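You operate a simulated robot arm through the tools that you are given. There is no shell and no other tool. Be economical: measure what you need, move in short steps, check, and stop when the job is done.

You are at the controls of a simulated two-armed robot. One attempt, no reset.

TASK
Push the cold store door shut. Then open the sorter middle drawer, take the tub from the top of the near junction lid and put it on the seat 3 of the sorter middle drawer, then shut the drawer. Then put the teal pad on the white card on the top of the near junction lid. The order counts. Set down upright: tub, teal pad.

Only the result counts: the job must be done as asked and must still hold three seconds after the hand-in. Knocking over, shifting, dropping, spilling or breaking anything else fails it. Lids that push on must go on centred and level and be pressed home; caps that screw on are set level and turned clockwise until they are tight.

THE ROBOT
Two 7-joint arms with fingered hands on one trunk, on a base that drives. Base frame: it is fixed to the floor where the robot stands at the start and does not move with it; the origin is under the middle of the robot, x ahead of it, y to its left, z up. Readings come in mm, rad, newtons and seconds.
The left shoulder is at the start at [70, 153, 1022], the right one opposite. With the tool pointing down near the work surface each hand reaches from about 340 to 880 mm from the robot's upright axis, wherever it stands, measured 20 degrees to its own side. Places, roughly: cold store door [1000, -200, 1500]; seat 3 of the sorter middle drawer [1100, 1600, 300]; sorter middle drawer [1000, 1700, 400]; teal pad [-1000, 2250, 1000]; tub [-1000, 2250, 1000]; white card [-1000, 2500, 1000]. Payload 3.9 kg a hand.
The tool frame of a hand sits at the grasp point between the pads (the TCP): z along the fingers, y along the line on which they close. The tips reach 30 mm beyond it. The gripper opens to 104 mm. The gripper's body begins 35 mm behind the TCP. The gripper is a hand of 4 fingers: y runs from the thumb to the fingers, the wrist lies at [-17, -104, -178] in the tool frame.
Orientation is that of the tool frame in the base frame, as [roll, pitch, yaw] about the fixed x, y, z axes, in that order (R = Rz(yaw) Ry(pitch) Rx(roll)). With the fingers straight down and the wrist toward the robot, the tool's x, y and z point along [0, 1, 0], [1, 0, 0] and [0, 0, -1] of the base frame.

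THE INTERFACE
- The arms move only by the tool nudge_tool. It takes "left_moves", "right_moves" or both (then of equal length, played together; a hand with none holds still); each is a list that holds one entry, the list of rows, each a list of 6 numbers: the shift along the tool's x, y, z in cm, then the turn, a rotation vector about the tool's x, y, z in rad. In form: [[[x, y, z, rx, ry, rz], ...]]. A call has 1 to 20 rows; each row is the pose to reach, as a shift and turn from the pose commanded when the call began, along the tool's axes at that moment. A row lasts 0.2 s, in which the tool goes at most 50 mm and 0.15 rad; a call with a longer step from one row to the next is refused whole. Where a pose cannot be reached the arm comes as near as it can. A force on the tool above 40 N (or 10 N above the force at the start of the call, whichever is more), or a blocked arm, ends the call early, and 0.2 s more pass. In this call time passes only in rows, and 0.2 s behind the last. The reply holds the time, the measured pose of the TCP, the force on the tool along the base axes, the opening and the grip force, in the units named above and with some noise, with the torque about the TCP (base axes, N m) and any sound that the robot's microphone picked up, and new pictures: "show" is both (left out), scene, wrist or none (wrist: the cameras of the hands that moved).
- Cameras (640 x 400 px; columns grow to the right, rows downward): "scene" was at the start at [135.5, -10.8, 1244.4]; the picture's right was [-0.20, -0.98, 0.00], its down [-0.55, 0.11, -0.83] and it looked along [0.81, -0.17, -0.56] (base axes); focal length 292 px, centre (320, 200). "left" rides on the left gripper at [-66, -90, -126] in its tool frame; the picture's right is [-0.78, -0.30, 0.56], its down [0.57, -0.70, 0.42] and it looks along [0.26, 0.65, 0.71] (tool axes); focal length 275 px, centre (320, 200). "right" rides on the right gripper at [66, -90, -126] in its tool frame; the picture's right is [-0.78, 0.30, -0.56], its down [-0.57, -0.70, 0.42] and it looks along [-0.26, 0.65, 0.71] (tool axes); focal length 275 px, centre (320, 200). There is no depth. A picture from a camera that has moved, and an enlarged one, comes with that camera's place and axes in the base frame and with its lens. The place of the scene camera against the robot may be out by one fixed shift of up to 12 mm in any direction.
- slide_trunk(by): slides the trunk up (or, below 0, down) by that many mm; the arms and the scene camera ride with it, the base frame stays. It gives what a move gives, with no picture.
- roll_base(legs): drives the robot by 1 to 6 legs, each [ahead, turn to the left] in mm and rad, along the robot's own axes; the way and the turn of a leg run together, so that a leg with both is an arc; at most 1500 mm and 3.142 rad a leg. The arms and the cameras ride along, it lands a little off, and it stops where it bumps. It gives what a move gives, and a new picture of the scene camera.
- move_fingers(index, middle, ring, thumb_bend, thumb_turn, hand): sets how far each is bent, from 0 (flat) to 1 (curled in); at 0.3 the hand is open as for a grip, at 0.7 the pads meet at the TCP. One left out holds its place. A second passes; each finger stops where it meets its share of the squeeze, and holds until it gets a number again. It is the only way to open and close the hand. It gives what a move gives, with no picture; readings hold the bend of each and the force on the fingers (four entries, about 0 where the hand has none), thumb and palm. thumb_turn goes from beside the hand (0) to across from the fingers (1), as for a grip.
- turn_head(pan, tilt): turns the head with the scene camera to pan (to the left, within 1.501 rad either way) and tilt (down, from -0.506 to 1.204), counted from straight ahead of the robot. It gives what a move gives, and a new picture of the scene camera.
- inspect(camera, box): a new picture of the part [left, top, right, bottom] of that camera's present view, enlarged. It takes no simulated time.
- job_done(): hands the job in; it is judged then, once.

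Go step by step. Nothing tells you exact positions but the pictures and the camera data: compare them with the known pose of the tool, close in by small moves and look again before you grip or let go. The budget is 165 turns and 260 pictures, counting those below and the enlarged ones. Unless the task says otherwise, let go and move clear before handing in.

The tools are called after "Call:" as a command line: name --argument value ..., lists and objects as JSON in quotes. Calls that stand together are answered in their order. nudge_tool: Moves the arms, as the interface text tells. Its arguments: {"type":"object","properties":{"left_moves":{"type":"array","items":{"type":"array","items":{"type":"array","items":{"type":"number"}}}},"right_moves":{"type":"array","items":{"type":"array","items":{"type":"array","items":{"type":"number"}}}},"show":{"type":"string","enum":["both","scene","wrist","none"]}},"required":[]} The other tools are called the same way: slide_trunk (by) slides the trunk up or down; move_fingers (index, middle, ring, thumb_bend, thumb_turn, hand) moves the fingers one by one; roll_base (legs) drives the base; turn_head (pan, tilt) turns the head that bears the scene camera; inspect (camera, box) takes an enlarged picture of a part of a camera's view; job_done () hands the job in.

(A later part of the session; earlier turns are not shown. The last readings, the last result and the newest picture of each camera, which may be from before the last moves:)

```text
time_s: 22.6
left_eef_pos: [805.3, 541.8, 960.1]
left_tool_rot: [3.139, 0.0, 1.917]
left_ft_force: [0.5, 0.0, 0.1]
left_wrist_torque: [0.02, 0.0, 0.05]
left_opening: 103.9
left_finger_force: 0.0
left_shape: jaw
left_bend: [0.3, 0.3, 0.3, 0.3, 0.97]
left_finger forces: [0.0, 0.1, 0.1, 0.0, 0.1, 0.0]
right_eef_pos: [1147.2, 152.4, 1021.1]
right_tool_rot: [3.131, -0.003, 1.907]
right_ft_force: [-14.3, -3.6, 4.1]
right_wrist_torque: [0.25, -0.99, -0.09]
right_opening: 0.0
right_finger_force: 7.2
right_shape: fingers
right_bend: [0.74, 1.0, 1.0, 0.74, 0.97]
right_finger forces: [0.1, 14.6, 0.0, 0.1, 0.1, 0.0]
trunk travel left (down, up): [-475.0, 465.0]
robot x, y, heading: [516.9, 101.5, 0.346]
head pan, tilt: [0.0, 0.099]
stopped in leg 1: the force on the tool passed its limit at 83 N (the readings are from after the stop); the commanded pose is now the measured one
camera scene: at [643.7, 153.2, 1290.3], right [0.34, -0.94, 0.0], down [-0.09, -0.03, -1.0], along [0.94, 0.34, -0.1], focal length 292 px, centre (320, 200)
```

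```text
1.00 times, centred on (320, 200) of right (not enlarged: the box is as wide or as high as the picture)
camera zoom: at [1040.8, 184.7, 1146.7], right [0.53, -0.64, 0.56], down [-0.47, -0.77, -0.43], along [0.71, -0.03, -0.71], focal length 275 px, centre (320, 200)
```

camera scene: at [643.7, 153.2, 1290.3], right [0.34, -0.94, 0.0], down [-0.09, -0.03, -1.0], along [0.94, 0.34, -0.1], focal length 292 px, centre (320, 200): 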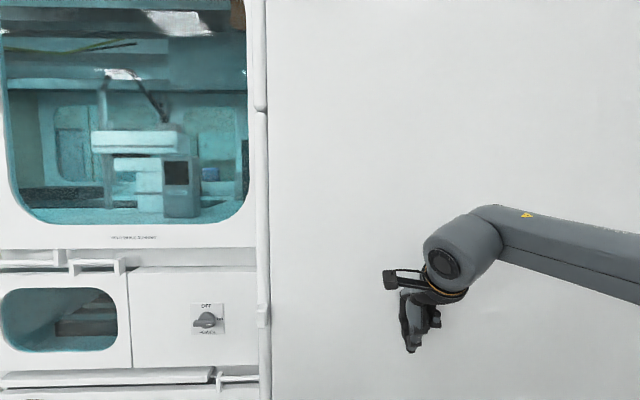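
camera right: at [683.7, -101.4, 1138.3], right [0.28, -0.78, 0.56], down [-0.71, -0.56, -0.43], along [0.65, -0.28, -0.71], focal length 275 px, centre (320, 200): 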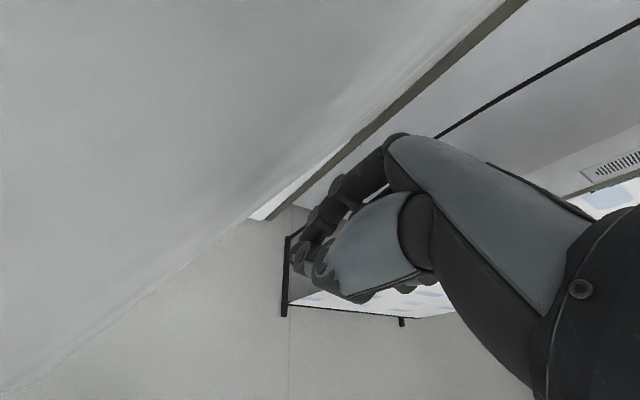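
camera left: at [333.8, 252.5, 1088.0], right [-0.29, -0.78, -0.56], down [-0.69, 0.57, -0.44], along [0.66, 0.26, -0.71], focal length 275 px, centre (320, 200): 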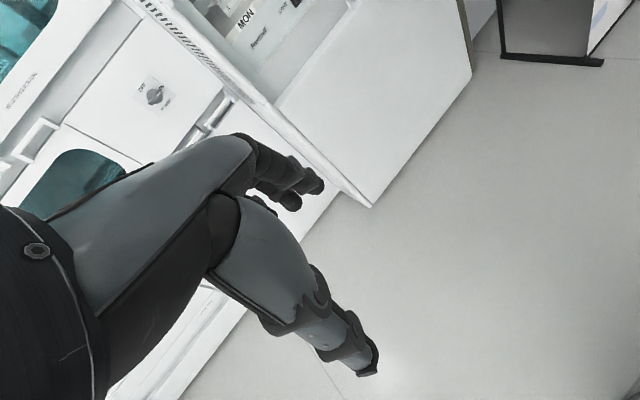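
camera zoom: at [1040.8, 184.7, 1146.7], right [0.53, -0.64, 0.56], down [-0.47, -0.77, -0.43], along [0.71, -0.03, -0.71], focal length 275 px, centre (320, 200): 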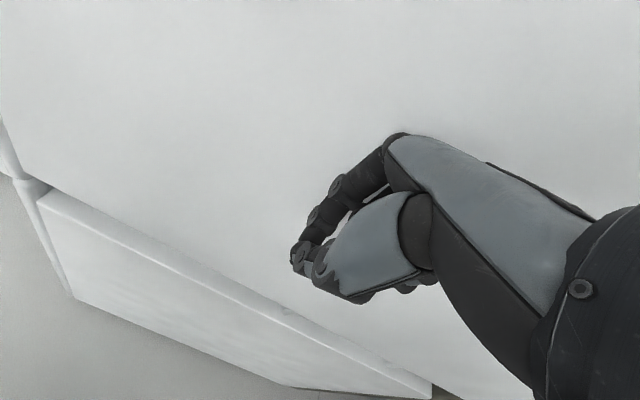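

Contact jumped to 83 N: the door is home. I back off, turn left and survey the sorter and junction.

Call:
roll_base --legs '[[-380, 0.0], [0, 0.6]]'

Call:
turn_head --pan -0.8 --tilt 0.2

Call:
turn_head --pan 0.2 --tilt 0.4

Call:
turn_head --pan 1.2 --tilt 0.3

```text
time_s: 26.7
left_eef_pos: [138.9, 499.2, 959.4]
left_tool_rot: [3.14, 0.002, 2.521]
left_ft_force: [0.4, 0.2, 0.9]
left_wrist_torque: [0.01, 0.0, 0.02]
left_opening: 104.0
left_finger_force: 0.1
left_shape: jaw
left_bend: [0.3, 0.3, 0.3, 0.3, 0.97]
left_finger forces: [0.1, 0.0, 0.0, 0.1, 0.0, 0.1]
right_eef_pos: [643.3, 373.9, 1018.3]
right_tool_rot: [3.135, -0.003, 2.507]
right_ft_force: [0.5, 0.5, -0.5]
right_wrist_torque: [0.04, -0.01, -0.01]
right_opening: 0.0
right_finger_force: 0.1
right_shape: fingers
right_bend: [0.74, 1.0, 1.0, 0.74, 0.97]
right_finger forces: [0.0, 0.0, 0.1, 0.0, 0.1, 0.0]
trunk travel left (down, up): [-475.0, 465.0]
robot x, y, heading: [154.1, -32.7, 0.948]
head pan, tilt: [0.0, 0.099]
camera scene: at [231.3, 90.8, 1289.8], right [0.81, -0.58, 0.0], down [-0.06, -0.08, -1.0], along [0.58, 0.81, -0.1], focal length 292 px, centre (320, 200)
```

scene: 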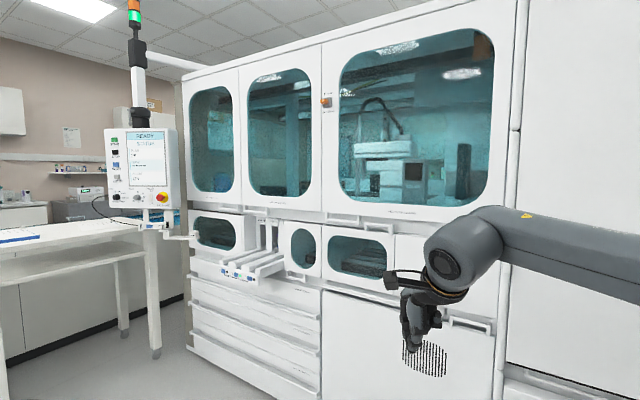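

```text
time_s: 27.8
left_eef_pos: [139.2, 500.8, 959.3]
left_tool_rot: [-3.14, 0.001, 2.52]
left_ft_force: [0.1, -0.6, 0.9]
left_wrist_torque: [0.01, -0.02, 0.0]
left_opening: 103.9
left_finger_force: 0.1
left_shape: jaw
left_bend: [0.3, 0.3, 0.3, 0.3, 0.97]
left_finger forces: [0.0, 0.1, 0.0, 0.0, 0.0, 0.0]
right_eef_pos: [643.8, 373.5, 1018.1]
right_tool_rot: [3.135, -0.002, 2.508]
right_ft_force: [1.1, 0.2, 0.5]
right_wrist_torque: [-0.03, 0.01, 0.0]
right_opening: 0.2
right_finger_force: 0.0
right_shape: fingers
right_bend: [0.74, 1.0, 1.0, 0.74, 0.97]
right_finger forces: [0.0, 0.0, 0.0, 0.0, 0.0, 0.1]
trunk travel left (down, up): [-475.0, 465.0]
robot x, y, heading: [152.2, -32.3, 0.949]
head pan, tilt: [-0.799, 0.201]
camera scene: at [270.1, 29.9, 1280.4], right [0.15, -0.99, 0.0], down [-0.2, -0.03, -0.98], along [0.97, 0.15, -0.2], focal length 292 px, centre (320, 200)
```

scene: 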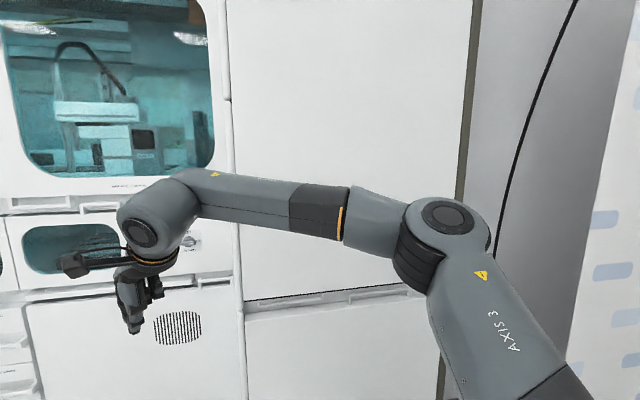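

```text
time_s: 29.1
left_eef_pos: [139.0, 500.7, 959.5]
left_tool_rot: [-3.139, -0.001, 2.523]
left_ft_force: [-0.2, -0.5, 0.1]
left_wrist_torque: [0.0, -0.02, -0.02]
left_opening: 103.9
left_finger_force: 0.0
left_shape: jaw
left_bend: [0.3, 0.3, 0.3, 0.3, 0.97]
left_finger forces: [0.1, 0.0, 0.0, 0.0, 0.0, 0.0]
right_eef_pos: [643.7, 373.7, 1018.5]
right_tool_rot: [3.136, -0.001, 2.507]
right_ft_force: [0.2, 0.2, -0.4]
right_wrist_torque: [0.01, 0.03, 0.03]
right_opening: 0.1
right_finger_force: 0.1
right_shape: fingers
right_bend: [0.74, 1.0, 1.0, 0.74, 0.97]
right_finger forces: [0.0, 0.1, 0.0, 0.0, 0.0, 0.0]
trunk travel left (down, up): [-475.0, 465.0]
robot x, y, heading: [154.1, -30.4, 0.952]
head pan, tilt: [0.201, 0.4]
camera scene: at [215.9, 100.4, 1261.8], right [0.91, -0.41, 0.0], down [-0.16, -0.35, -0.92], along [0.38, 0.84, -0.39], focal length 292 px, centre (320, 200)
```

scene: 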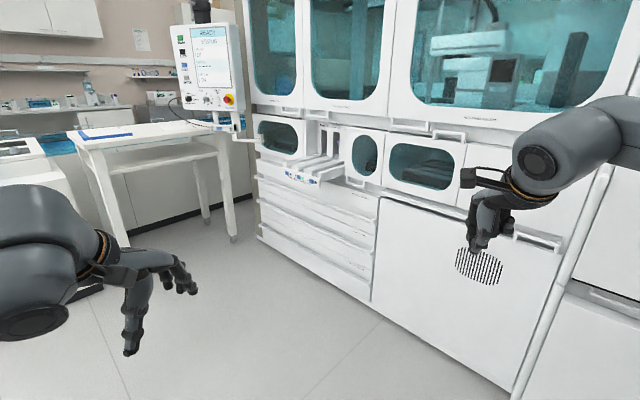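

```text
time_s: 30.4
left_eef_pos: [139.2, 500.1, 959.9]
left_tool_rot: [-3.139, 0.002, 2.523]
left_ft_force: [0.0, 0.0, 0.7]
left_wrist_torque: [0.0, -0.04, -0.02]
left_opening: 103.7
left_finger_force: 0.0
left_shape: jaw
left_bend: [0.3, 0.3, 0.3, 0.3, 0.97]
left_finger forces: [0.1, 0.1, 0.0, 0.1, 0.0, 0.1]
right_eef_pos: [643.7, 373.8, 1019.1]
right_tool_rot: [3.134, -0.002, 2.508]
right_ft_force: [-0.5, -0.2, 0.4]
right_wrist_torque: [-0.01, -0.02, -0.02]
right_opening: 0.0
right_finger_force: 0.1
right_shape: fingers
right_bend: [0.74, 1.0, 1.0, 0.74, 0.97]
right_finger forces: [0.0, 0.0, 0.0, 0.1, 0.1, 0.0]
trunk travel left (down, up): [-475.0, 465.0]
robot x, y, heading: [152.2, -34.2, 0.951]
head pan, tilt: [1.201, 0.3]
camera scene: at [127.0, 94.1, 1271.1], right [0.84, 0.55, 0.0], down [0.16, -0.25, -0.96], along [-0.52, 0.8, -0.3], focal length 292 px, centre (320, 200)
```

scene: 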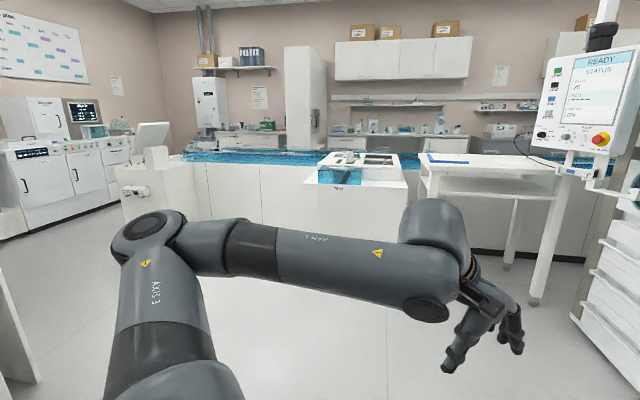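

The cold store is shut flush. Now I look closer at the sorter's drawer stack.

Call:
turn_head --pan 0.1 --tilt 0.45

Call:
inspect --camera "scene" --box '[240, 100, 480, 250]'

```text
time_s: 31.7
left_eef_pos: [139.4, 499.8, 960.2]
left_tool_rot: [-3.14, 0.002, 2.522]
left_ft_force: [-0.4, 0.3, -1.1]
left_wrist_torque: [-0.02, -0.02, 0.0]
left_opening: 104.0
left_finger_force: 0.1
left_shape: jaw
left_bend: [0.3, 0.3, 0.3, 0.3, 0.97]
left_finger forces: [0.1, 0.1, 0.0, 0.0, 0.0, 0.0]
right_eef_pos: [643.0, 373.1, 1018.1]
right_tool_rot: [3.134, -0.001, 2.508]
right_ft_force: [0.1, -0.4, 0.4]
right_wrist_torque: [-0.01, -0.03, 0.02]
right_opening: 0.2
right_finger_force: 0.0
right_shape: fingers
right_bend: [0.74, 1.0, 1.0, 0.74, 0.97]
right_finger forces: [0.0, 0.0, 0.1, 0.0, 0.0, 0.0]
trunk travel left (down, up): [-475.0, 465.0]
robot x, y, heading: [150.7, -29.3, 0.956]
head pan, tilt: [0.099, 0.45]
camera scene: at [223.8, 95.6, 1257.2], right [0.87, -0.5, 0.0], down [-0.22, -0.38, -0.9], along [0.45, 0.78, -0.44], focal length 292 px, centre (320, 200)
```

scene: 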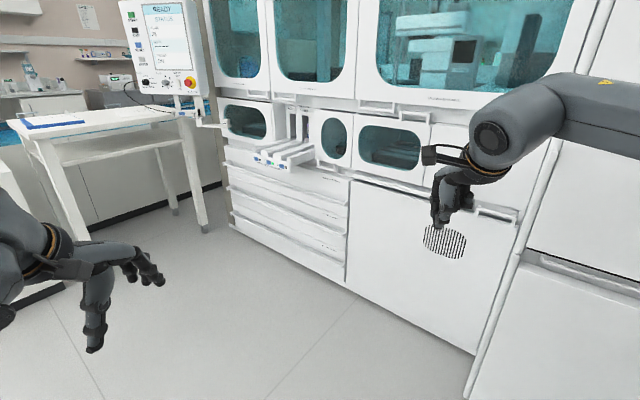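

```text
2.67 times, centred on (360, 175) of scene
camera zoom: at [223.8, 95.6, 1257.2], right [0.87, -0.5, 0.0], down [-0.22, -0.38, -0.9], along [0.45, 0.78, -0.44], focal length 778 px, centre (213, 267)
```

zoom: 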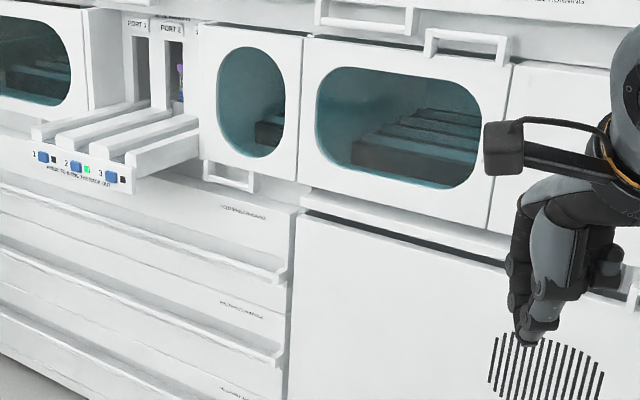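

Call:
roll_base --legs '[[0, 0.72], [1400, 0], [0, -1.28]]'

Call:
turn_head --pan 0.0 --tilt 0.7

```text
time_s: 43.9
left_eef_pos: [301.1, 1818.5, 958.5]
left_tool_rot: [-3.141, 0.0, 1.934]
left_ft_force: [0.1, -0.1, -0.1]
left_wrist_torque: [0.01, -0.01, 0.03]
left_opening: 103.9
left_finger_force: 0.0
left_shape: jaw
left_bend: [0.3, 0.3, 0.3, 0.3, 0.97]
left_finger forces: [0.0, 0.0, 0.0, 0.0, 0.0, 0.0]
right_eef_pos: [650.5, 1433.7, 1017.5]
right_tool_rot: [3.136, -0.004, 1.92]
right_ft_force: [-0.9, 1.0, 0.8]
right_wrist_torque: [-0.01, 0.01, 0.0]
right_opening: 0.0
right_finger_force: 0.1
right_shape: fingers
right_bend: [0.74, 1.0, 1.0, 0.74, 0.97]
right_finger forces: [0.0, 0.0, 0.0, 0.0, 0.0, 0.0]
trunk travel left (down, up): [-475.0, 465.0]
robot x, y, heading: [12.9, 1367.8, 0.362]
head pan, tilt: [0.099, 0.45]
camera scene: at [142.8, 1435.3, 1257.0], right [0.44, -0.9, 0.0], down [-0.39, -0.19, -0.9], along [0.81, 0.4, -0.44], focal length 292 px, centre (320, 200)
```

scene: 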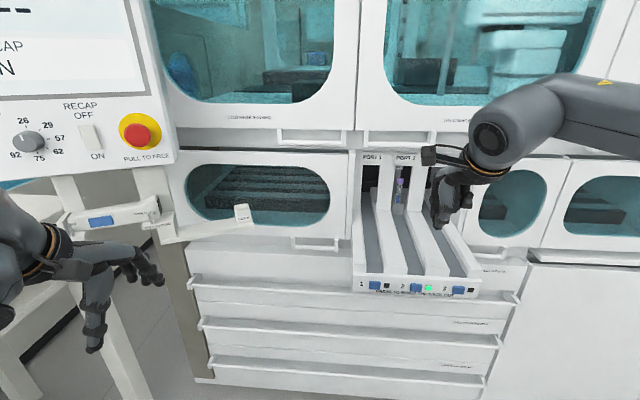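

```text
time_s: 44.6
left_eef_pos: [299.9, 1820.0, 958.8]
left_tool_rot: [-3.141, 0.002, 1.934]
left_ft_force: [0.7, -0.3, 0.5]
left_wrist_torque: [0.0, -0.06, 0.02]
left_opening: 103.8
left_finger_force: 0.1
left_shape: jaw
left_bend: [0.3, 0.3, 0.3, 0.3, 0.97]
left_finger forces: [0.1, 0.1, 0.1, 0.0, 0.0, 0.0]
right_eef_pos: [650.1, 1432.8, 1017.6]
right_tool_rot: [3.138, -0.001, 1.919]
right_ft_force: [-0.7, 0.1, -0.3]
right_wrist_torque: [-0.01, 0.01, -0.01]
right_opening: 0.0
right_finger_force: 0.0
right_shape: fingers
right_bend: [0.74, 1.0, 1.0, 0.74, 0.97]
right_finger forces: [0.1, 0.0, 0.1, 0.0, 0.0, 0.0]
trunk travel left (down, up): [-475.0, 465.0]
robot x, y, heading: [14.3, 1371.3, 0.36]
head pan, tilt: [0.0, 0.7]
camera scene: at [139.1, 1424.7, 1235.0], right [0.35, -0.94, 0.0], down [-0.6, -0.23, -0.77], along [0.72, 0.27, -0.64], focal length 292 px, centre (320, 200)
```

scene: 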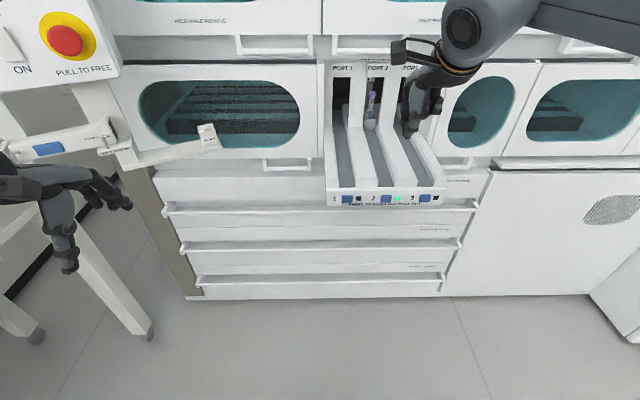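

Call:
inspect --camera "scene" --box '[150, 160, 330, 305]'

Call:
inspect --camera "scene" --box '[320, 160, 500, 305]'

```text
2.76 times, centred on (240, 232) of scene
camera zoom: at [139.1, 1424.7, 1235.0], right [0.35, -0.94, 0.0], down [-0.6, -0.23, -0.77], along [0.72, 0.27, -0.64], focal length 804 px, centre (541, 110)
```

zoom: 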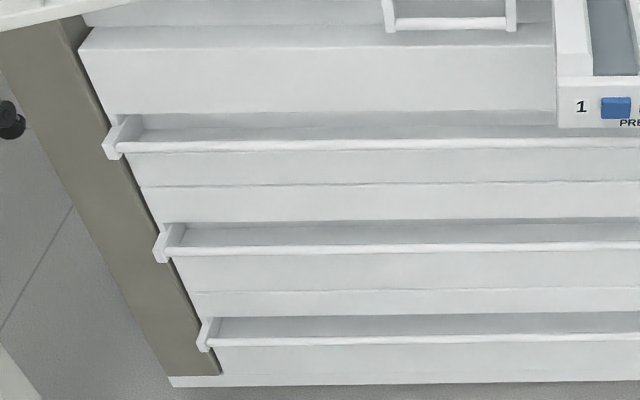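

```text
2.76 times, centred on (410, 232) of scene
camera zoom: at [139.1, 1424.7, 1235.0], right [0.35, -0.94, 0.0], down [-0.6, -0.23, -0.77], along [0.72, 0.27, -0.64], focal length 804 px, centre (72, 110)
```

zoom: 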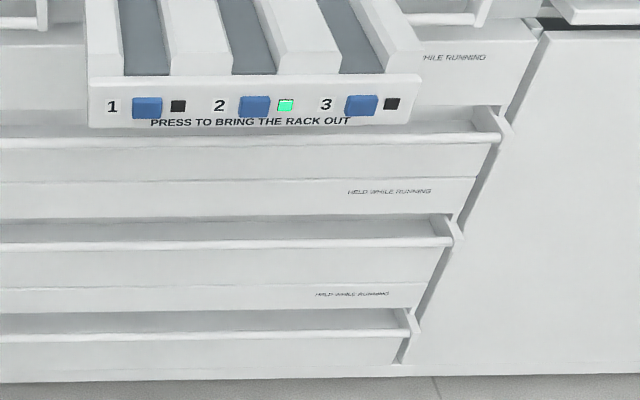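

The middle drawer lies between the two seams, z≈255–480, with a full-width pull bar at z≈408 and about 867 mm ahead. I'll draw the right hand back, back the base a bit, lower the trunk, then hook the bar with the left hand.

Call:
nudge_tool --right_moves '[[[0, -5, 0, 0, 0, 0], [0, -10, 0, 0, 0, 0], [0, -15, 0, 0, 0, 0], [-3, -18, 0, 0, 0, 0]]]' --show "none"

Call:
roll_base --legs '[[-150, 0]]'

Call:
slide_trunk --by -400

Call:
turn_head --pan 0.1 --tilt 0.35

```text
time_s: 45.6
left_eef_pos: [300.5, 1815.9, 960.2]
left_tool_rot: [3.141, -0.004, 1.932]
left_ft_force: [-0.2, -0.5, 0.1]
left_wrist_torque: [0.08, 0.04, 0.01]
left_opening: 103.7
left_finger_force: 0.1
left_shape: jaw
left_bend: [0.3, 0.3, 0.3, 0.3, 0.97]
left_finger forces: [0.0, 0.1, 0.1, 0.1, 0.0, 0.0]
right_eef_pos: [491.4, 1340.8, 1016.3]
right_tool_rot: [3.135, -0.006, 1.921]
right_ft_force: [-0.5, -0.2, 0.2]
right_wrist_torque: [0.01, 0.01, 0.03]
right_opening: 0.0
right_finger_force: 0.1
right_shape: fingers
right_bend: [0.74, 1.0, 1.0, 0.74, 0.97]
right_finger forces: [0.1, 0.0, 0.0, 0.0, 0.1, 0.0]
trunk travel left (down, up): [-475.0, 465.0]
robot x, y, heading: [14.5, 1369.6, 0.362]
head pan, tilt: [0.0, 0.7]
```

```text
time_s: 47.0
left_eef_pos: [155.1, 1765.2, 958.8]
left_tool_rot: [3.141, 0.0, 1.939]
left_ft_force: [-0.8, 0.3, 0.2]
left_wrist_torque: [0.01, 0.0, -0.03]
left_opening: 103.7
left_finger_force: 0.0
left_shape: jaw
left_bend: [0.3, 0.3, 0.3, 0.3, 0.97]
left_finger forces: [0.0, 0.0, 0.0, 0.0, 0.1, 0.1]
right_eef_pos: [348.8, 1291.9, 1016.0]
right_tool_rot: [3.137, -0.002, 1.926]
right_ft_force: [-0.6, 0.5, -0.5]
right_wrist_torque: [0.0, -0.03, 0.0]
right_opening: 0.1
right_finger_force: 0.0
right_shape: fingers
right_bend: [0.74, 1.0, 1.0, 0.74, 0.97]
right_finger forces: [0.1, 0.0, 0.0, 0.1, 0.0, 0.0]
trunk travel left (down, up): [-475.0, 465.0]
robot x, y, heading: [-127.8, 1314.1, 0.366]
head pan, tilt: [0.0, 0.7]
camera scene: at [-3.9, 1370.8, 1235.0], right [0.36, -0.93, 0.0], down [-0.6, -0.23, -0.77], along [0.71, 0.27, -0.64], focal length 292 px, centre (320, 200)
```

scene: 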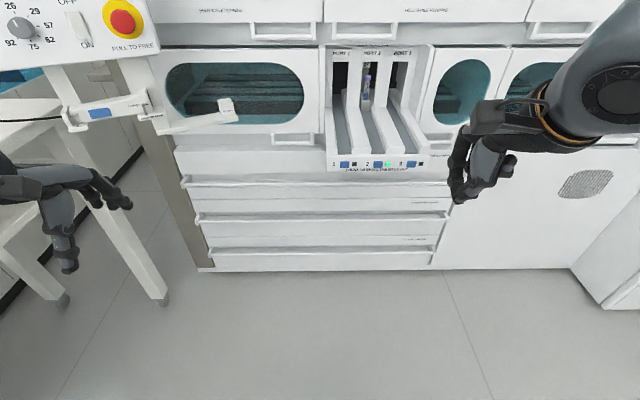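

```text
time_s: 50.9
left_eef_pos: [155.3, 1765.2, 559.2]
left_tool_rot: [3.141, 0.001, 1.94]
left_ft_force: [-0.4, -0.5, -0.3]
left_wrist_torque: [-0.04, 0.02, -0.01]
left_opening: 103.8
left_finger_force: 0.1
left_shape: jaw
left_bend: [0.3, 0.3, 0.3, 0.3, 0.97]
left_finger forces: [0.0, 0.1, 0.0, 0.0, 0.0, 0.1]
right_eef_pos: [349.1, 1291.6, 616.1]
right_tool_rot: [3.138, 0.0, 1.927]
right_ft_force: [0.2, 0.0, -0.4]
right_wrist_torque: [0.0, -0.03, 0.01]
right_opening: 0.1
right_finger_force: 0.1
right_shape: fingers
right_bend: [0.74, 1.0, 1.0, 0.74, 0.97]
right_finger forces: [0.0, 0.1, 0.0, 0.1, 0.0, 0.0]
trunk travel left (down, up): [-75.0, 865.0]
robot x, y, heading: [-129.1, 1319.9, 0.368]
head pan, tilt: [0.0, 0.7]
```

```text
time_s: 51.7
left_eef_pos: [154.7, 1765.8, 559.2]
left_tool_rot: [3.142, -0.001, 1.937]
left_ft_force: [1.0, -1.1, 0.1]
left_wrist_torque: [-0.02, -0.02, 0.03]
left_opening: 103.8
left_finger_force: 0.1
left_shape: jaw
left_bend: [0.3, 0.3, 0.3, 0.3, 0.97]
left_finger forces: [0.0, 0.0, 0.1, 0.0, 0.0, 0.0]
right_eef_pos: [349.8, 1292.9, 617.0]
right_tool_rot: [3.135, -0.003, 1.925]
right_ft_force: [-0.7, 0.4, 0.1]
right_wrist_torque: [-0.02, 0.02, -0.03]
right_opening: 0.0
right_finger_force: 0.0
right_shape: fingers
right_bend: [0.74, 1.0, 1.0, 0.74, 0.97]
right_finger forces: [0.0, 0.1, 0.0, 0.1, 0.0, 0.0]
trunk travel left (down, up): [-75.0, 865.0]
robot x, y, heading: [-129.5, 1318.6, 0.365]
head pan, tilt: [0.099, 0.351]
camera scene: at [0.6, 1382.5, 866.3], right [0.45, -0.89, 0.0], down [-0.31, -0.15, -0.94], along [0.84, 0.42, -0.34], focal length 292 px, centre (320, 200)
```

scene: 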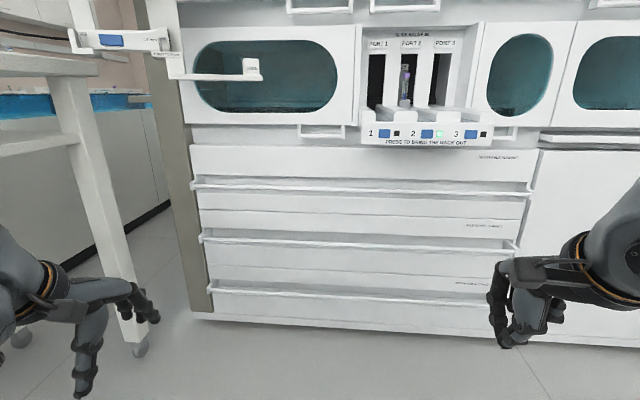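

The bar is at forward line F≈1363, z≈414. I move the left hand forward and in, then drive up close.

Call:
nudge_tool --left_moves '[[[-2.5, 4, 0, 0, 0, 0], [-5, 8, 0, 0, 0, 0], [-7.5, 12, 0, 0, 0, 0], [-9.5, 16, 0, 0, 0, 0], [-10.5, 20, 0, 0, 0, 0], [-11.5, 22, -1, 0, 0, 0]]]' --show "none"

Call:
roll_base --legs '[[240, 0.01]]'

Call:
turn_head --pan 0.2 --tilt 0.7

Call:
inspect --camera "left" --box '[0, 0, 640, 400]'

```text
time_s: 53.1
left_eef_pos: [399.3, 1737.9, 568.0]
left_tool_rot: [-3.14, 0.002, 1.941]
left_ft_force: [0.3, -0.2, -0.2]
left_wrist_torque: [-0.02, 0.0, 0.0]
left_opening: 103.7
left_finger_force: 0.1
left_shape: jaw
left_bend: [0.3, 0.3, 0.3, 0.3, 0.97]
left_finger forces: [0.0, 0.0, 0.0, 0.0, 0.0, 0.1]
right_eef_pos: [349.4, 1292.6, 615.4]
right_tool_rot: [3.136, -0.002, 1.925]
right_ft_force: [-0.5, 0.0, -0.4]
right_wrist_torque: [0.01, -0.01, 0.05]
right_opening: 0.0
right_finger_force: 0.1
right_shape: fingers
right_bend: [0.74, 1.0, 1.0, 0.74, 0.97]
right_finger forces: [0.0, 0.0, 0.0, 0.1, 0.0, 0.0]
trunk travel left (down, up): [-75.0, 865.0]
robot x, y, heading: [-130.7, 1318.2, 0.366]
head pan, tilt: [0.099, 0.351]
```

```text
time_s: 54.9
left_eef_pos: [622.1, 1824.8, 568.4]
left_tool_rot: [-3.14, 0.002, 1.942]
left_ft_force: [-0.2, 0.2, -0.3]
left_wrist_torque: [0.0, 0.01, 0.02]
left_opening: 103.7
left_finger_force: 0.1
left_shape: jaw
left_bend: [0.3, 0.3, 0.3, 0.3, 0.97]
left_finger forces: [0.0, 0.0, 0.0, 0.1, 0.1, 0.0]
right_eef_pos: [572.8, 1378.8, 615.9]
right_tool_rot: [3.136, -0.003, 1.927]
right_ft_force: [0.3, -0.1, -0.2]
right_wrist_torque: [-0.01, -0.01, -0.01]
right_opening: 0.0
right_finger_force: 0.0
right_shape: fingers
right_bend: [0.74, 1.0, 1.0, 0.74, 0.97]
right_finger forces: [0.0, 0.0, 0.1, 0.1, 0.0, 0.0]
trunk travel left (down, up): [-75.0, 865.0]
robot x, y, heading: [96.9, 1403.7, 0.374]
head pan, tilt: [0.099, 0.351]
camera scene: at [224.5, 1468.8, 866.3], right [0.45, -0.89, 0.0], down [-0.31, -0.15, -0.94], along [0.84, 0.42, -0.34], focal length 292 px, centre (320, 200)
```

scene: 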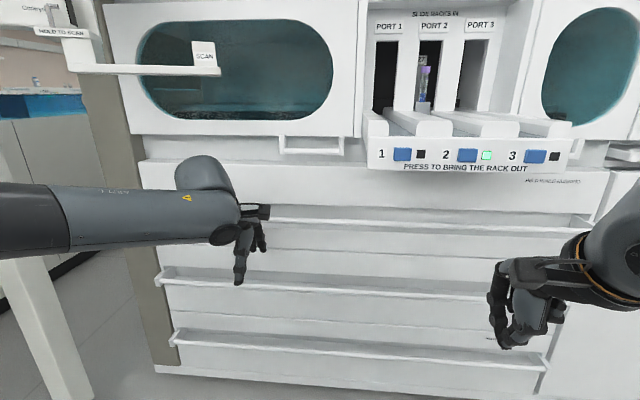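

```text
time_s: 55.7
left_eef_pos: [622.7, 1824.9, 569.4]
left_tool_rot: [-3.14, 0.002, 1.94]
left_ft_force: [0.1, 0.1, -0.8]
left_wrist_torque: [0.0, -0.02, -0.02]
left_opening: 103.6
left_finger_force: 0.0
left_shape: jaw
left_bend: [0.3, 0.3, 0.3, 0.3, 0.97]
left_finger forces: [0.0, 0.0, 0.0, 0.1, 0.1, 0.1]
right_eef_pos: [573.0, 1378.7, 615.9]
right_tool_rot: [3.136, -0.004, 1.927]
right_ft_force: [-0.5, 0.0, -1.2]
right_wrist_torque: [-0.02, -0.01, 0.03]
right_opening: 0.0
right_finger_force: 0.1
right_shape: fingers
right_bend: [0.74, 1.0, 1.0, 0.74, 0.97]
right_finger forces: [0.1, 0.1, 0.1, 0.1, 0.0, 0.1]
trunk travel left (down, up): [-75.0, 865.0]
robot x, y, heading: [100.3, 1399.8, 0.368]
head pan, tilt: [0.201, 0.7]
camera scene: at [212.9, 1472.6, 835.0], right [0.54, -0.84, 0.0], down [-0.54, -0.35, -0.77], along [0.65, 0.41, -0.64], focal length 292 px, centre (320, 200)
```

scene: 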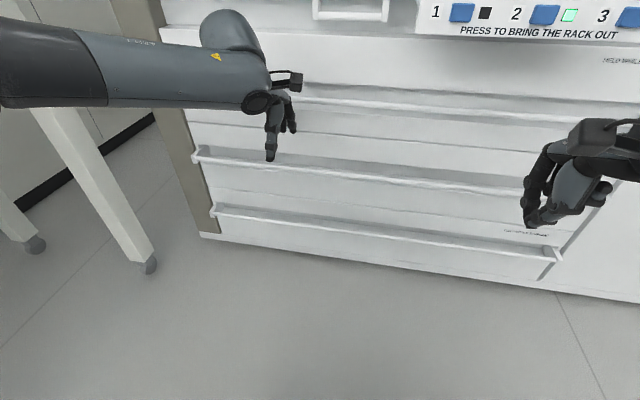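

```text
1.00 times, centred on (320, 200) of left (not enlarged: the box is as wide or as high as the picture)
camera zoom: at [561.1, 1730.1, 694.3], right [0.0, -0.83, -0.56], down [-0.86, 0.28, -0.42], along [0.51, 0.48, -0.71], focal length 275 px, centre (320, 200)
```

zoom: 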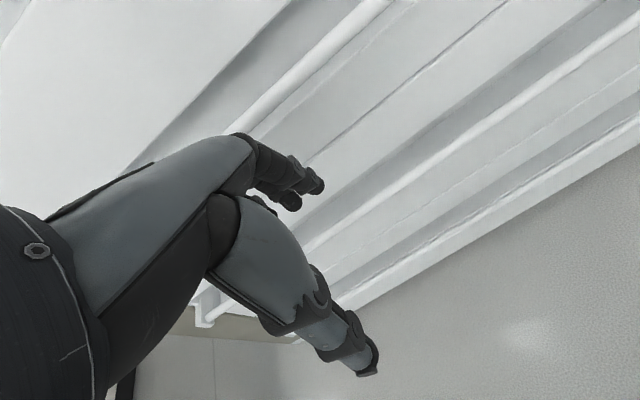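

Call:
inspect --camera "left" --box '[290, 60, 530, 210]'

```text
2.67 times, centred on (410, 135) of left
camera zoom: at [561.1, 1730.1, 694.3], right [0.0, -0.83, -0.56], down [-0.86, 0.28, -0.42], along [0.51, 0.48, -0.71], focal length 734 px, centre (80, 373)
```

zoom: 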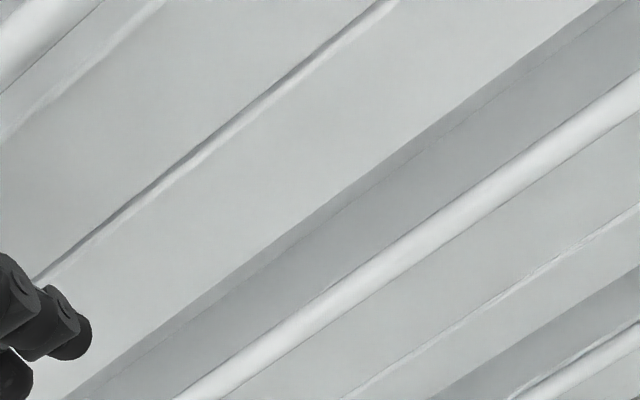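

The drawer's pull bar is a slim rod at z≈414 with a dark recess behind. I tilt the left hand 45° forward, so that it clears the bar above, and come near it with the fingers above the rod and the thumb below.

Call:
nudge_tool --left_moves '[[[0, 0, 0, -0.14, 0, 0], [0, 0, 0, -0.28, 0, 0], [0, 0, 3, -0.42, 0, 0], [0, 0, 6, -0.56, 0, 0], [0, 1, 9, -0.7, 0, 0], [0, 3, 11, -0.785, 0, 0]]]'

Call:
move_fingers --hand "left" --index 0.42 --middle 0.42 --ring 0.42

Call:
inspect --camera "scene" --box '[180, 50, 360, 200]'

```text
time_s: 57.1
left_eef_pos: [626.8, 1840.5, 481.2]
left_tool_rot: [2.357, 0.002, 1.939]
left_ft_force: [-0.7, -1.4, 0.0]
left_wrist_torque: [0.0, 0.0, -0.02]
left_opening: 103.7
left_finger_force: 0.1
left_shape: jaw
left_bend: [0.3, 0.3, 0.3, 0.3, 0.97]
left_finger forces: [0.1, 0.1, 0.0, 0.0, 0.0, 0.0]
left hand out of reach, approached as far as the arm can: row 6
right_eef_pos: [572.8, 1379.1, 616.5]
right_tool_rot: [3.138, 0.0, 1.926]
right_ft_force: [0.5, -0.2, 1.0]
right_wrist_torque: [0.01, 0.02, 0.01]
right_opening: 0.3
right_finger_force: 0.1
right_shape: fingers
right_bend: [0.74, 1.0, 1.0, 0.74, 0.97]
right_finger forces: [0.1, 0.1, 0.1, 0.0, 0.0, 0.0]
trunk travel left (down, up): [-75.0, 865.0]
robot x, y, heading: [95.1, 1401.5, 0.369]
head pan, tilt: [0.201, 0.7]
camera scene: at [212.8, 1472.6, 834.9], right [0.54, -0.84, 0.0], down [-0.54, -0.35, -0.76], along [0.64, 0.41, -0.64], focal length 292 px, centre (320, 200)
camera left: at [506.3, 1724.3, 507.4], right [0.45, -0.66, -0.6], down [-0.39, 0.46, -0.8], along [0.8, 0.59, -0.05], focal length 275 px, centre (320, 200)
```

scene: 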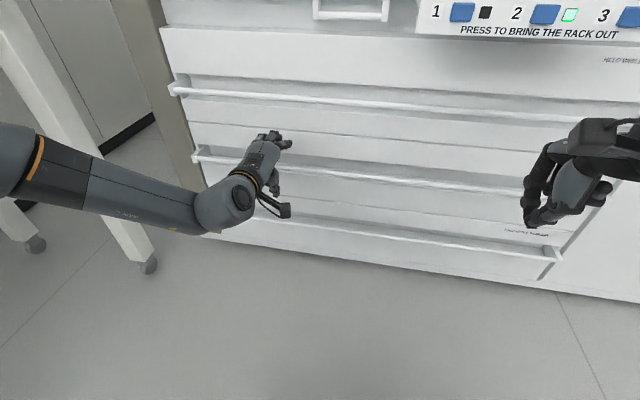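
left: 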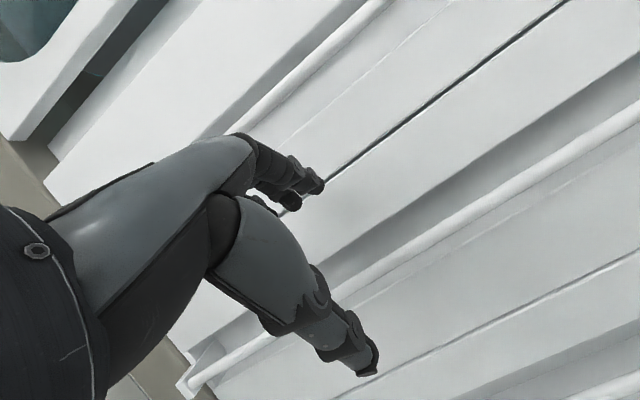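

```text
time_s: 58.1
left_eef_pos: [626.3, 1840.2, 482.4]
left_tool_rot: [2.358, 0.001, 1.94]
left_ft_force: [0.2, 0.7, 0.1]
left_wrist_torque: [-0.01, 0.02, -0.02]
left_opening: 89.8
left_finger_force: 0.1
left_shape: fingers
left_bend: [0.42, 0.42, 0.42, 0.3, 0.97]
left_finger forces: [0.0, 0.1, 0.0, 0.0, 0.0, 0.0]
right_eef_pos: [573.6, 1378.7, 615.9]
right_tool_rot: [3.136, -0.002, 1.927]
right_ft_force: [0.0, -0.4, -0.2]
right_wrist_torque: [0.0, 0.0, -0.02]
right_opening: 0.1
right_finger_force: 0.2
right_shape: fingers
right_bend: [0.74, 1.0, 1.0, 0.74, 0.97]
right_finger forces: [0.0, 0.0, 0.1, 0.1, 0.0, 0.0]
trunk travel left (down, up): [-75.0, 865.0]
robot x, y, heading: [96.4, 1398.1, 0.37]
head pan, tilt: [0.201, 0.7]
```

```text
2.67 times, centred on (270, 125) of scene
camera zoom: at [212.8, 1472.6, 835.0], right [0.54, -0.84, 0.0], down [-0.54, -0.35, -0.76], along [0.64, 0.41, -0.64], focal length 778 px, centre (453, 400)
```

zoom: 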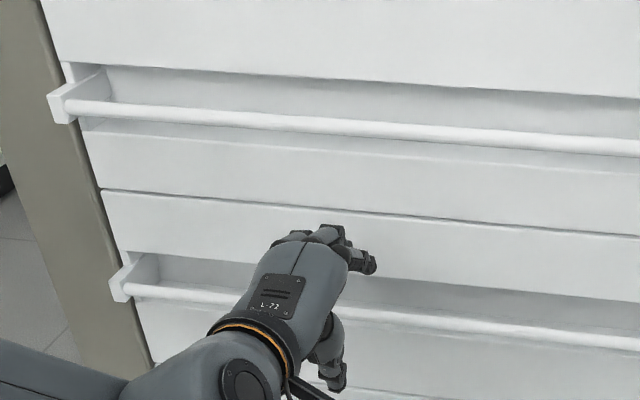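

Call:
roll_base --legs '[[65, 0]]'

Call:
nudge_tool --left_moves '[[[0, 0, 0.1, 0, 0, 0]]]' --show "wrist"

```text
time_s: 59.1
left_eef_pos: [687.3, 1865.9, 481.5]
left_tool_rot: [2.357, 0.001, 1.942]
left_ft_force: [-1.0, -0.5, -0.6]
left_wrist_torque: [0.02, 0.0, 0.01]
left_opening: 89.3
left_finger_force: 0.0
left_shape: fingers
left_bend: [0.42, 0.42, 0.42, 0.3, 0.97]
left_finger forces: [0.0, 0.1, 0.0, 0.0, 0.0, 0.1]
right_eef_pos: [633.7, 1403.0, 616.4]
right_tool_rot: [3.135, -0.002, 1.927]
right_ft_force: [0.6, -1.0, -0.2]
right_wrist_torque: [0.0, 0.01, -0.03]
right_opening: 0.0
right_finger_force: 0.1
right_shape: fingers
right_bend: [0.74, 1.0, 1.0, 0.74, 0.97]
right_finger forces: [0.0, 0.0, 0.0, 0.1, 0.0, 0.0]
trunk travel left (down, up): [-75.0, 865.0]
robot x, y, heading: [152.9, 1424.2, 0.367]
head pan, tilt: [0.201, 0.7]
camera scene: at [274.0, 1496.3, 834.9], right [0.54, -0.84, 0.0], down [-0.54, -0.35, -0.76], along [0.64, 0.41, -0.64], focal length 292 px, centre (320, 200)
```

scene: 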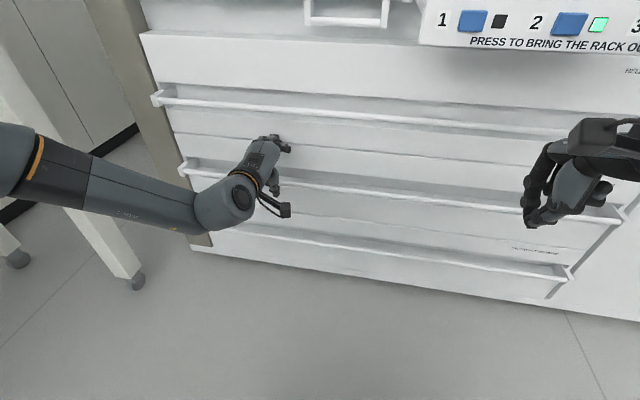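

```text
time_s: 59.5
left_eef_pos: [685.6, 1865.7, 482.4]
left_tool_rot: [2.359, 0.001, 1.94]
left_ft_force: [-0.2, 0.3, 0.3]
left_wrist_torque: [-0.01, 0.02, -0.01]
left_opening: 89.2
left_finger_force: 0.0
left_shape: fingers
left_bend: [0.42, 0.42, 0.42, 0.3, 0.97]
left_finger forces: [0.1, 0.0, 0.0, 0.1, 0.1, 0.0]
right_eef_pos: [635.5, 1402.4, 617.3]
right_tool_rot: [3.136, -0.002, 1.929]
right_ft_force: [0.0, -0.6, 0.4]
right_wrist_torque: [0.0, -0.02, 0.0]
right_opening: 0.0
right_finger_force: 0.1
right_shape: fingers
right_bend: [0.74, 1.0, 1.0, 0.74, 0.97]
right_finger forces: [0.1, 0.1, 0.0, 0.1, 0.1, 0.0]
trunk travel left (down, up): [-75.0, 865.0]
robot x, y, heading: [158.4, 1425.0, 0.369]
head pan, tilt: [0.201, 0.7]
camera left: at [567.5, 1748.5, 507.8], right [0.45, -0.66, -0.6], down [-0.39, 0.46, -0.8], along [0.8, 0.59, -0.05], focal length 275 px, centre (320, 200)
```

left: 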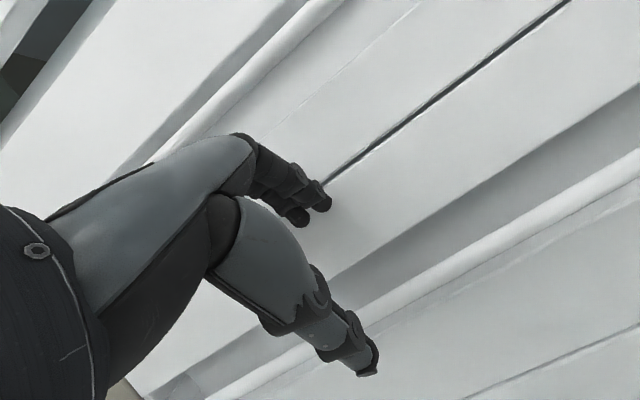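

Call:
roll_base --legs '[[30, 0]]'

Call:
slide_trunk --by -55

Call:
inspect --camera "left" --box '[160, 100, 480, 400]'

Call:
inspect --camera "scene" --box '[180, 100, 340, 240]'

```text
time_s: 60.3
left_eef_pos: [695.8, 1866.8, 480.2]
left_tool_rot: [2.364, 0.001, 1.932]
left_ft_force: [-17.8, -6.2, 1.5]
left_wrist_torque: [0.16, -0.23, 0.23]
left_opening: 80.8
left_finger_force: 9.2
left_shape: fingers
left_bend: [0.49, 0.45, 0.45, 0.3, 0.97]
left_finger forces: [5.5, 8.1, 5.3, 0.1, 0.1, 0.1]
right_eef_pos: [647.3, 1408.5, 617.0]
right_tool_rot: [3.134, -0.001, 1.931]
right_ft_force: [-0.5, -0.1, 0.4]
right_wrist_torque: [-0.01, -0.03, 0.0]
right_opening: 0.1
right_finger_force: 0.0
right_shape: fingers
right_bend: [0.74, 1.0, 1.0, 0.74, 0.97]
right_finger forces: [0.1, 0.1, 0.0, 0.1, 0.1, 0.0]
trunk travel left (down, up): [-75.0, 865.0]
robot x, y, heading: [166.7, 1432.6, 0.371]
head pan, tilt: [0.201, 0.7]
stopped in leg 1: the force on the tool passed its limit at 56 N (the readings are from after the stop); the commanded pose is now the measured one
camera scene: at [285.3, 1501.5, 835.1], right [0.54, -0.84, 0.0], down [-0.54, -0.35, -0.77], along [0.64, 0.42, -0.64], focal length 292 px, centre (320, 200)
```

scene: 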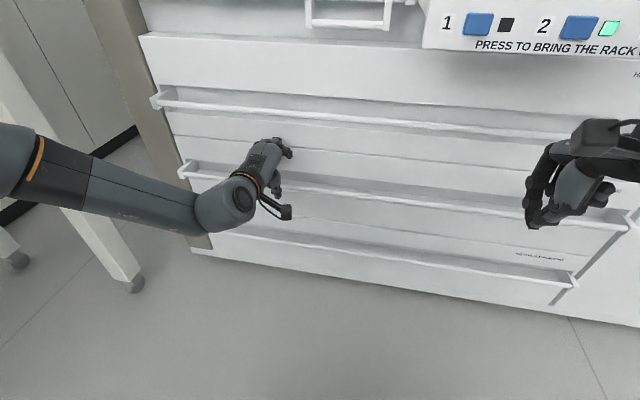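

```text
time_s: 61.3
left_eef_pos: [697.1, 1868.2, 424.9]
left_tool_rot: [2.366, 0.0, 1.934]
left_ft_force: [-21.3, -9.6, -1.1]
left_wrist_torque: [0.16, -0.3, 0.24]
left_opening: 83.1
left_finger_force: 11.9
left_shape: fingers
left_bend: [0.47, 0.46, 0.46, 0.3, 0.97]
left_finger forces: [4.6, 14.8, 5.0, 0.0, 0.1, 0.0]
right_eef_pos: [646.6, 1408.4, 562.2]
right_tool_rot: [3.134, -0.002, 1.928]
right_ft_force: [0.0, -0.2, -0.2]
right_wrist_torque: [-0.02, -0.03, 0.03]
right_opening: 0.0
right_finger_force: 0.1
right_shape: fingers
right_bend: [0.74, 1.0, 1.0, 0.74, 0.97]
right_finger forces: [0.1, 0.0, 0.1, 0.0, 0.1, 0.1]
trunk travel left (down, up): [-20.0, 920.0]
robot x, y, heading: [171.7, 1430.7, 0.369]
head pan, tilt: [0.201, 0.7]
```

```text
1.33 times, centred on (320, 250) of left
camera zoom: at [576.7, 1751.4, 451.1], right [0.44, -0.66, -0.6], down [-0.39, 0.46, -0.79], along [0.81, 0.59, -0.06], focal length 367 px, centre (320, 133)
```

zoom: 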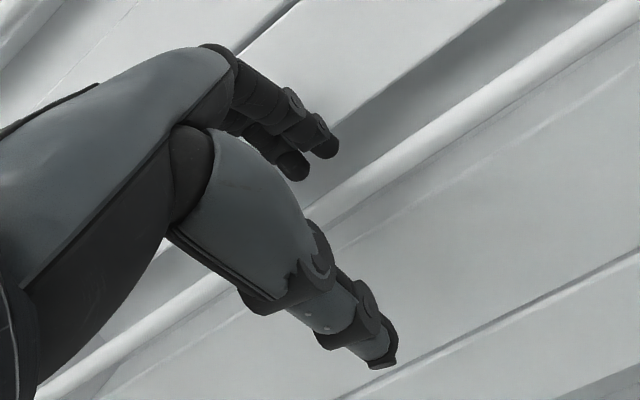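

```text
2.86 times, centred on (260, 170) of scene
camera zoom: at [286.2, 1501.4, 779.9], right [0.54, -0.84, 0.0], down [-0.54, -0.35, -0.77], along [0.64, 0.41, -0.64], focal length 833 px, centre (491, 286)
```

zoom: 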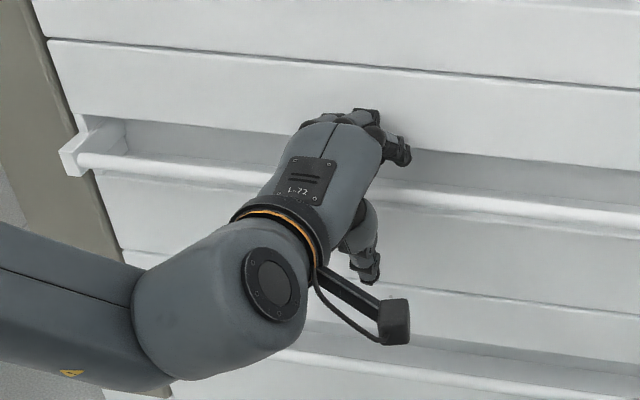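

Call:
nudge_tool --left_moves '[[[0, -1.3, 0.9, 0, 0, 0]]]' --show "none"

Call:
move_fingers --hand "left" --index 0.8 --middle 0.8 --ring 0.8 --thumb_bend 0.8

Call:
inspect --camera "left" --box '[160, 100, 480, 400]'

```text
time_s: 61.7
left_eef_pos: [689.4, 1871.4, 415.4]
left_tool_rot: [2.362, 0.002, 1.936]
left_ft_force: [0.1, 0.5, 0.4]
left_wrist_torque: [0.0, 0.0, -0.01]
left_opening: 89.2
left_finger_force: 0.1
left_shape: fingers
left_bend: [0.42, 0.42, 0.42, 0.3, 0.97]
left_finger forces: [0.0, 0.1, 0.1, 0.1, 0.0, 0.0]
left hand out of reach, approached as far as the arm can: row 1
right_eef_pos: [647.9, 1410.2, 561.8]
right_tool_rot: [3.137, -0.003, 1.929]
right_ft_force: [0.3, -0.1, 0.2]
right_wrist_torque: [0.0, -0.02, 0.04]
right_opening: 0.2
right_finger_force: 0.0
right_shape: fingers
right_bend: [0.74, 1.0, 1.0, 0.74, 0.97]
right_finger forces: [0.1, 0.0, 0.0, 0.0, 0.0, 0.1]
trunk travel left (down, up): [-20.0, 920.0]
robot x, y, heading: [169.3, 1431.4, 0.369]
head pan, tilt: [0.201, 0.7]
```

```text
time_s: 62.7
left_eef_pos: [688.3, 1870.3, 423.8]
left_tool_rot: [2.347, 0.0, 1.936]
left_ft_force: [-3.0, 6.5, 32.0]
left_wrist_torque: [0.95, -0.34, -0.06]
left_opening: 6.8
left_finger_force: 26.9
left_shape: fingers
left_bend: [0.74, 0.73, 0.74, 0.73, 0.97]
left_finger forces: [10.6, 12.5, 16.8, 0.1, 15.0, 0.0]
right_eef_pos: [645.1, 1407.5, 563.0]
right_tool_rot: [3.132, -0.002, 1.93]
right_ft_force: [1.1, 0.3, 0.0]
right_wrist_torque: [-0.01, 0.02, -0.02]
right_opening: 0.1
right_finger_force: 0.1
right_shape: fingers
right_bend: [0.74, 1.0, 1.0, 0.74, 0.97]
right_finger forces: [0.0, 0.0, 0.0, 0.0, 0.0, 0.0]
trunk travel left (down, up): [-20.0, 920.0]
robot x, y, heading: [169.3, 1435.6, 0.373]
head pan, tilt: [0.201, 0.7]
```

```text
1.33 times, centred on (320, 250) of left
camera zoom: at [568.2, 1752.8, 447.0], right [0.45, -0.66, -0.6], down [-0.38, 0.47, -0.8], along [0.81, 0.59, -0.04], focal length 367 px, centre (320, 133)
```

zoom: 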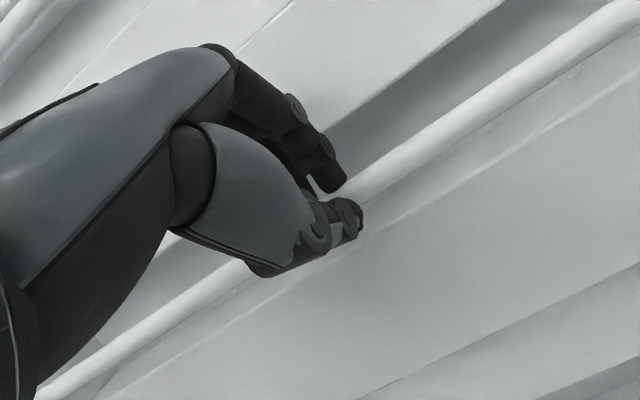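

Call:
roll_base --legs '[[-40, 0]]'

Call:
inspect --camera "left" --box '[160, 100, 480, 400]'

```text
time_s: 63.5
left_eef_pos: [652.3, 1856.0, 422.6]
left_tool_rot: [2.349, 0.001, 1.935]
left_ft_force: [-3.2, 7.5, 32.6]
left_wrist_torque: [0.93, -0.36, -0.07]
left_opening: 5.9
left_finger_force: 27.9
left_shape: fingers
left_bend: [0.74, 0.61, 0.74, 0.73, 0.97]
left_finger forces: [11.2, 12.9, 16.0, 0.0, 15.7, 0.0]
right_eef_pos: [609.2, 1393.1, 564.8]
right_tool_rot: [3.132, -0.003, 1.928]
right_ft_force: [-0.4, -0.2, -0.2]
right_wrist_torque: [-0.01, -0.03, -0.03]
right_opening: 0.3
right_finger_force: 0.0
right_shape: fingers
right_bend: [0.74, 1.0, 1.0, 0.74, 0.97]
right_finger forces: [0.0, 0.0, 0.0, 0.1, 0.0, 0.0]
trunk travel left (down, up): [-20.0, 920.0]
robot x, y, heading: [136.3, 1414.8, 0.368]
head pan, tilt: [0.201, 0.7]
camera scene: at [247.3, 1485.5, 780.7], right [0.54, -0.84, 0.0], down [-0.54, -0.35, -0.77], along [0.65, 0.42, -0.64], focal length 292 px, centre (320, 200)
```

scene: 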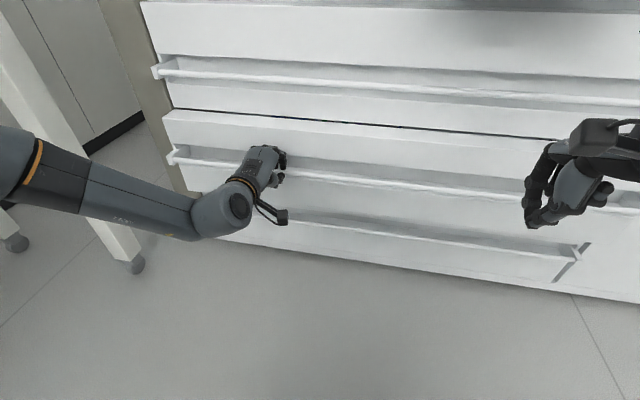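

```text
1.33 times, centred on (320, 250) of left
camera zoom: at [531.7, 1738.2, 446.4], right [0.45, -0.66, -0.6], down [-0.38, 0.47, -0.8], along [0.81, 0.59, -0.04], focal length 367 px, centre (320, 133)
```

zoom: 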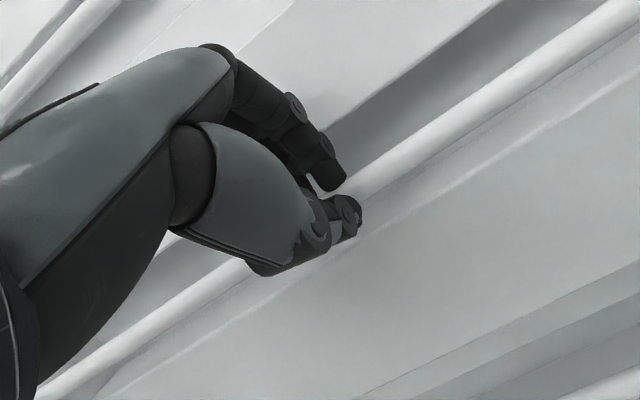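

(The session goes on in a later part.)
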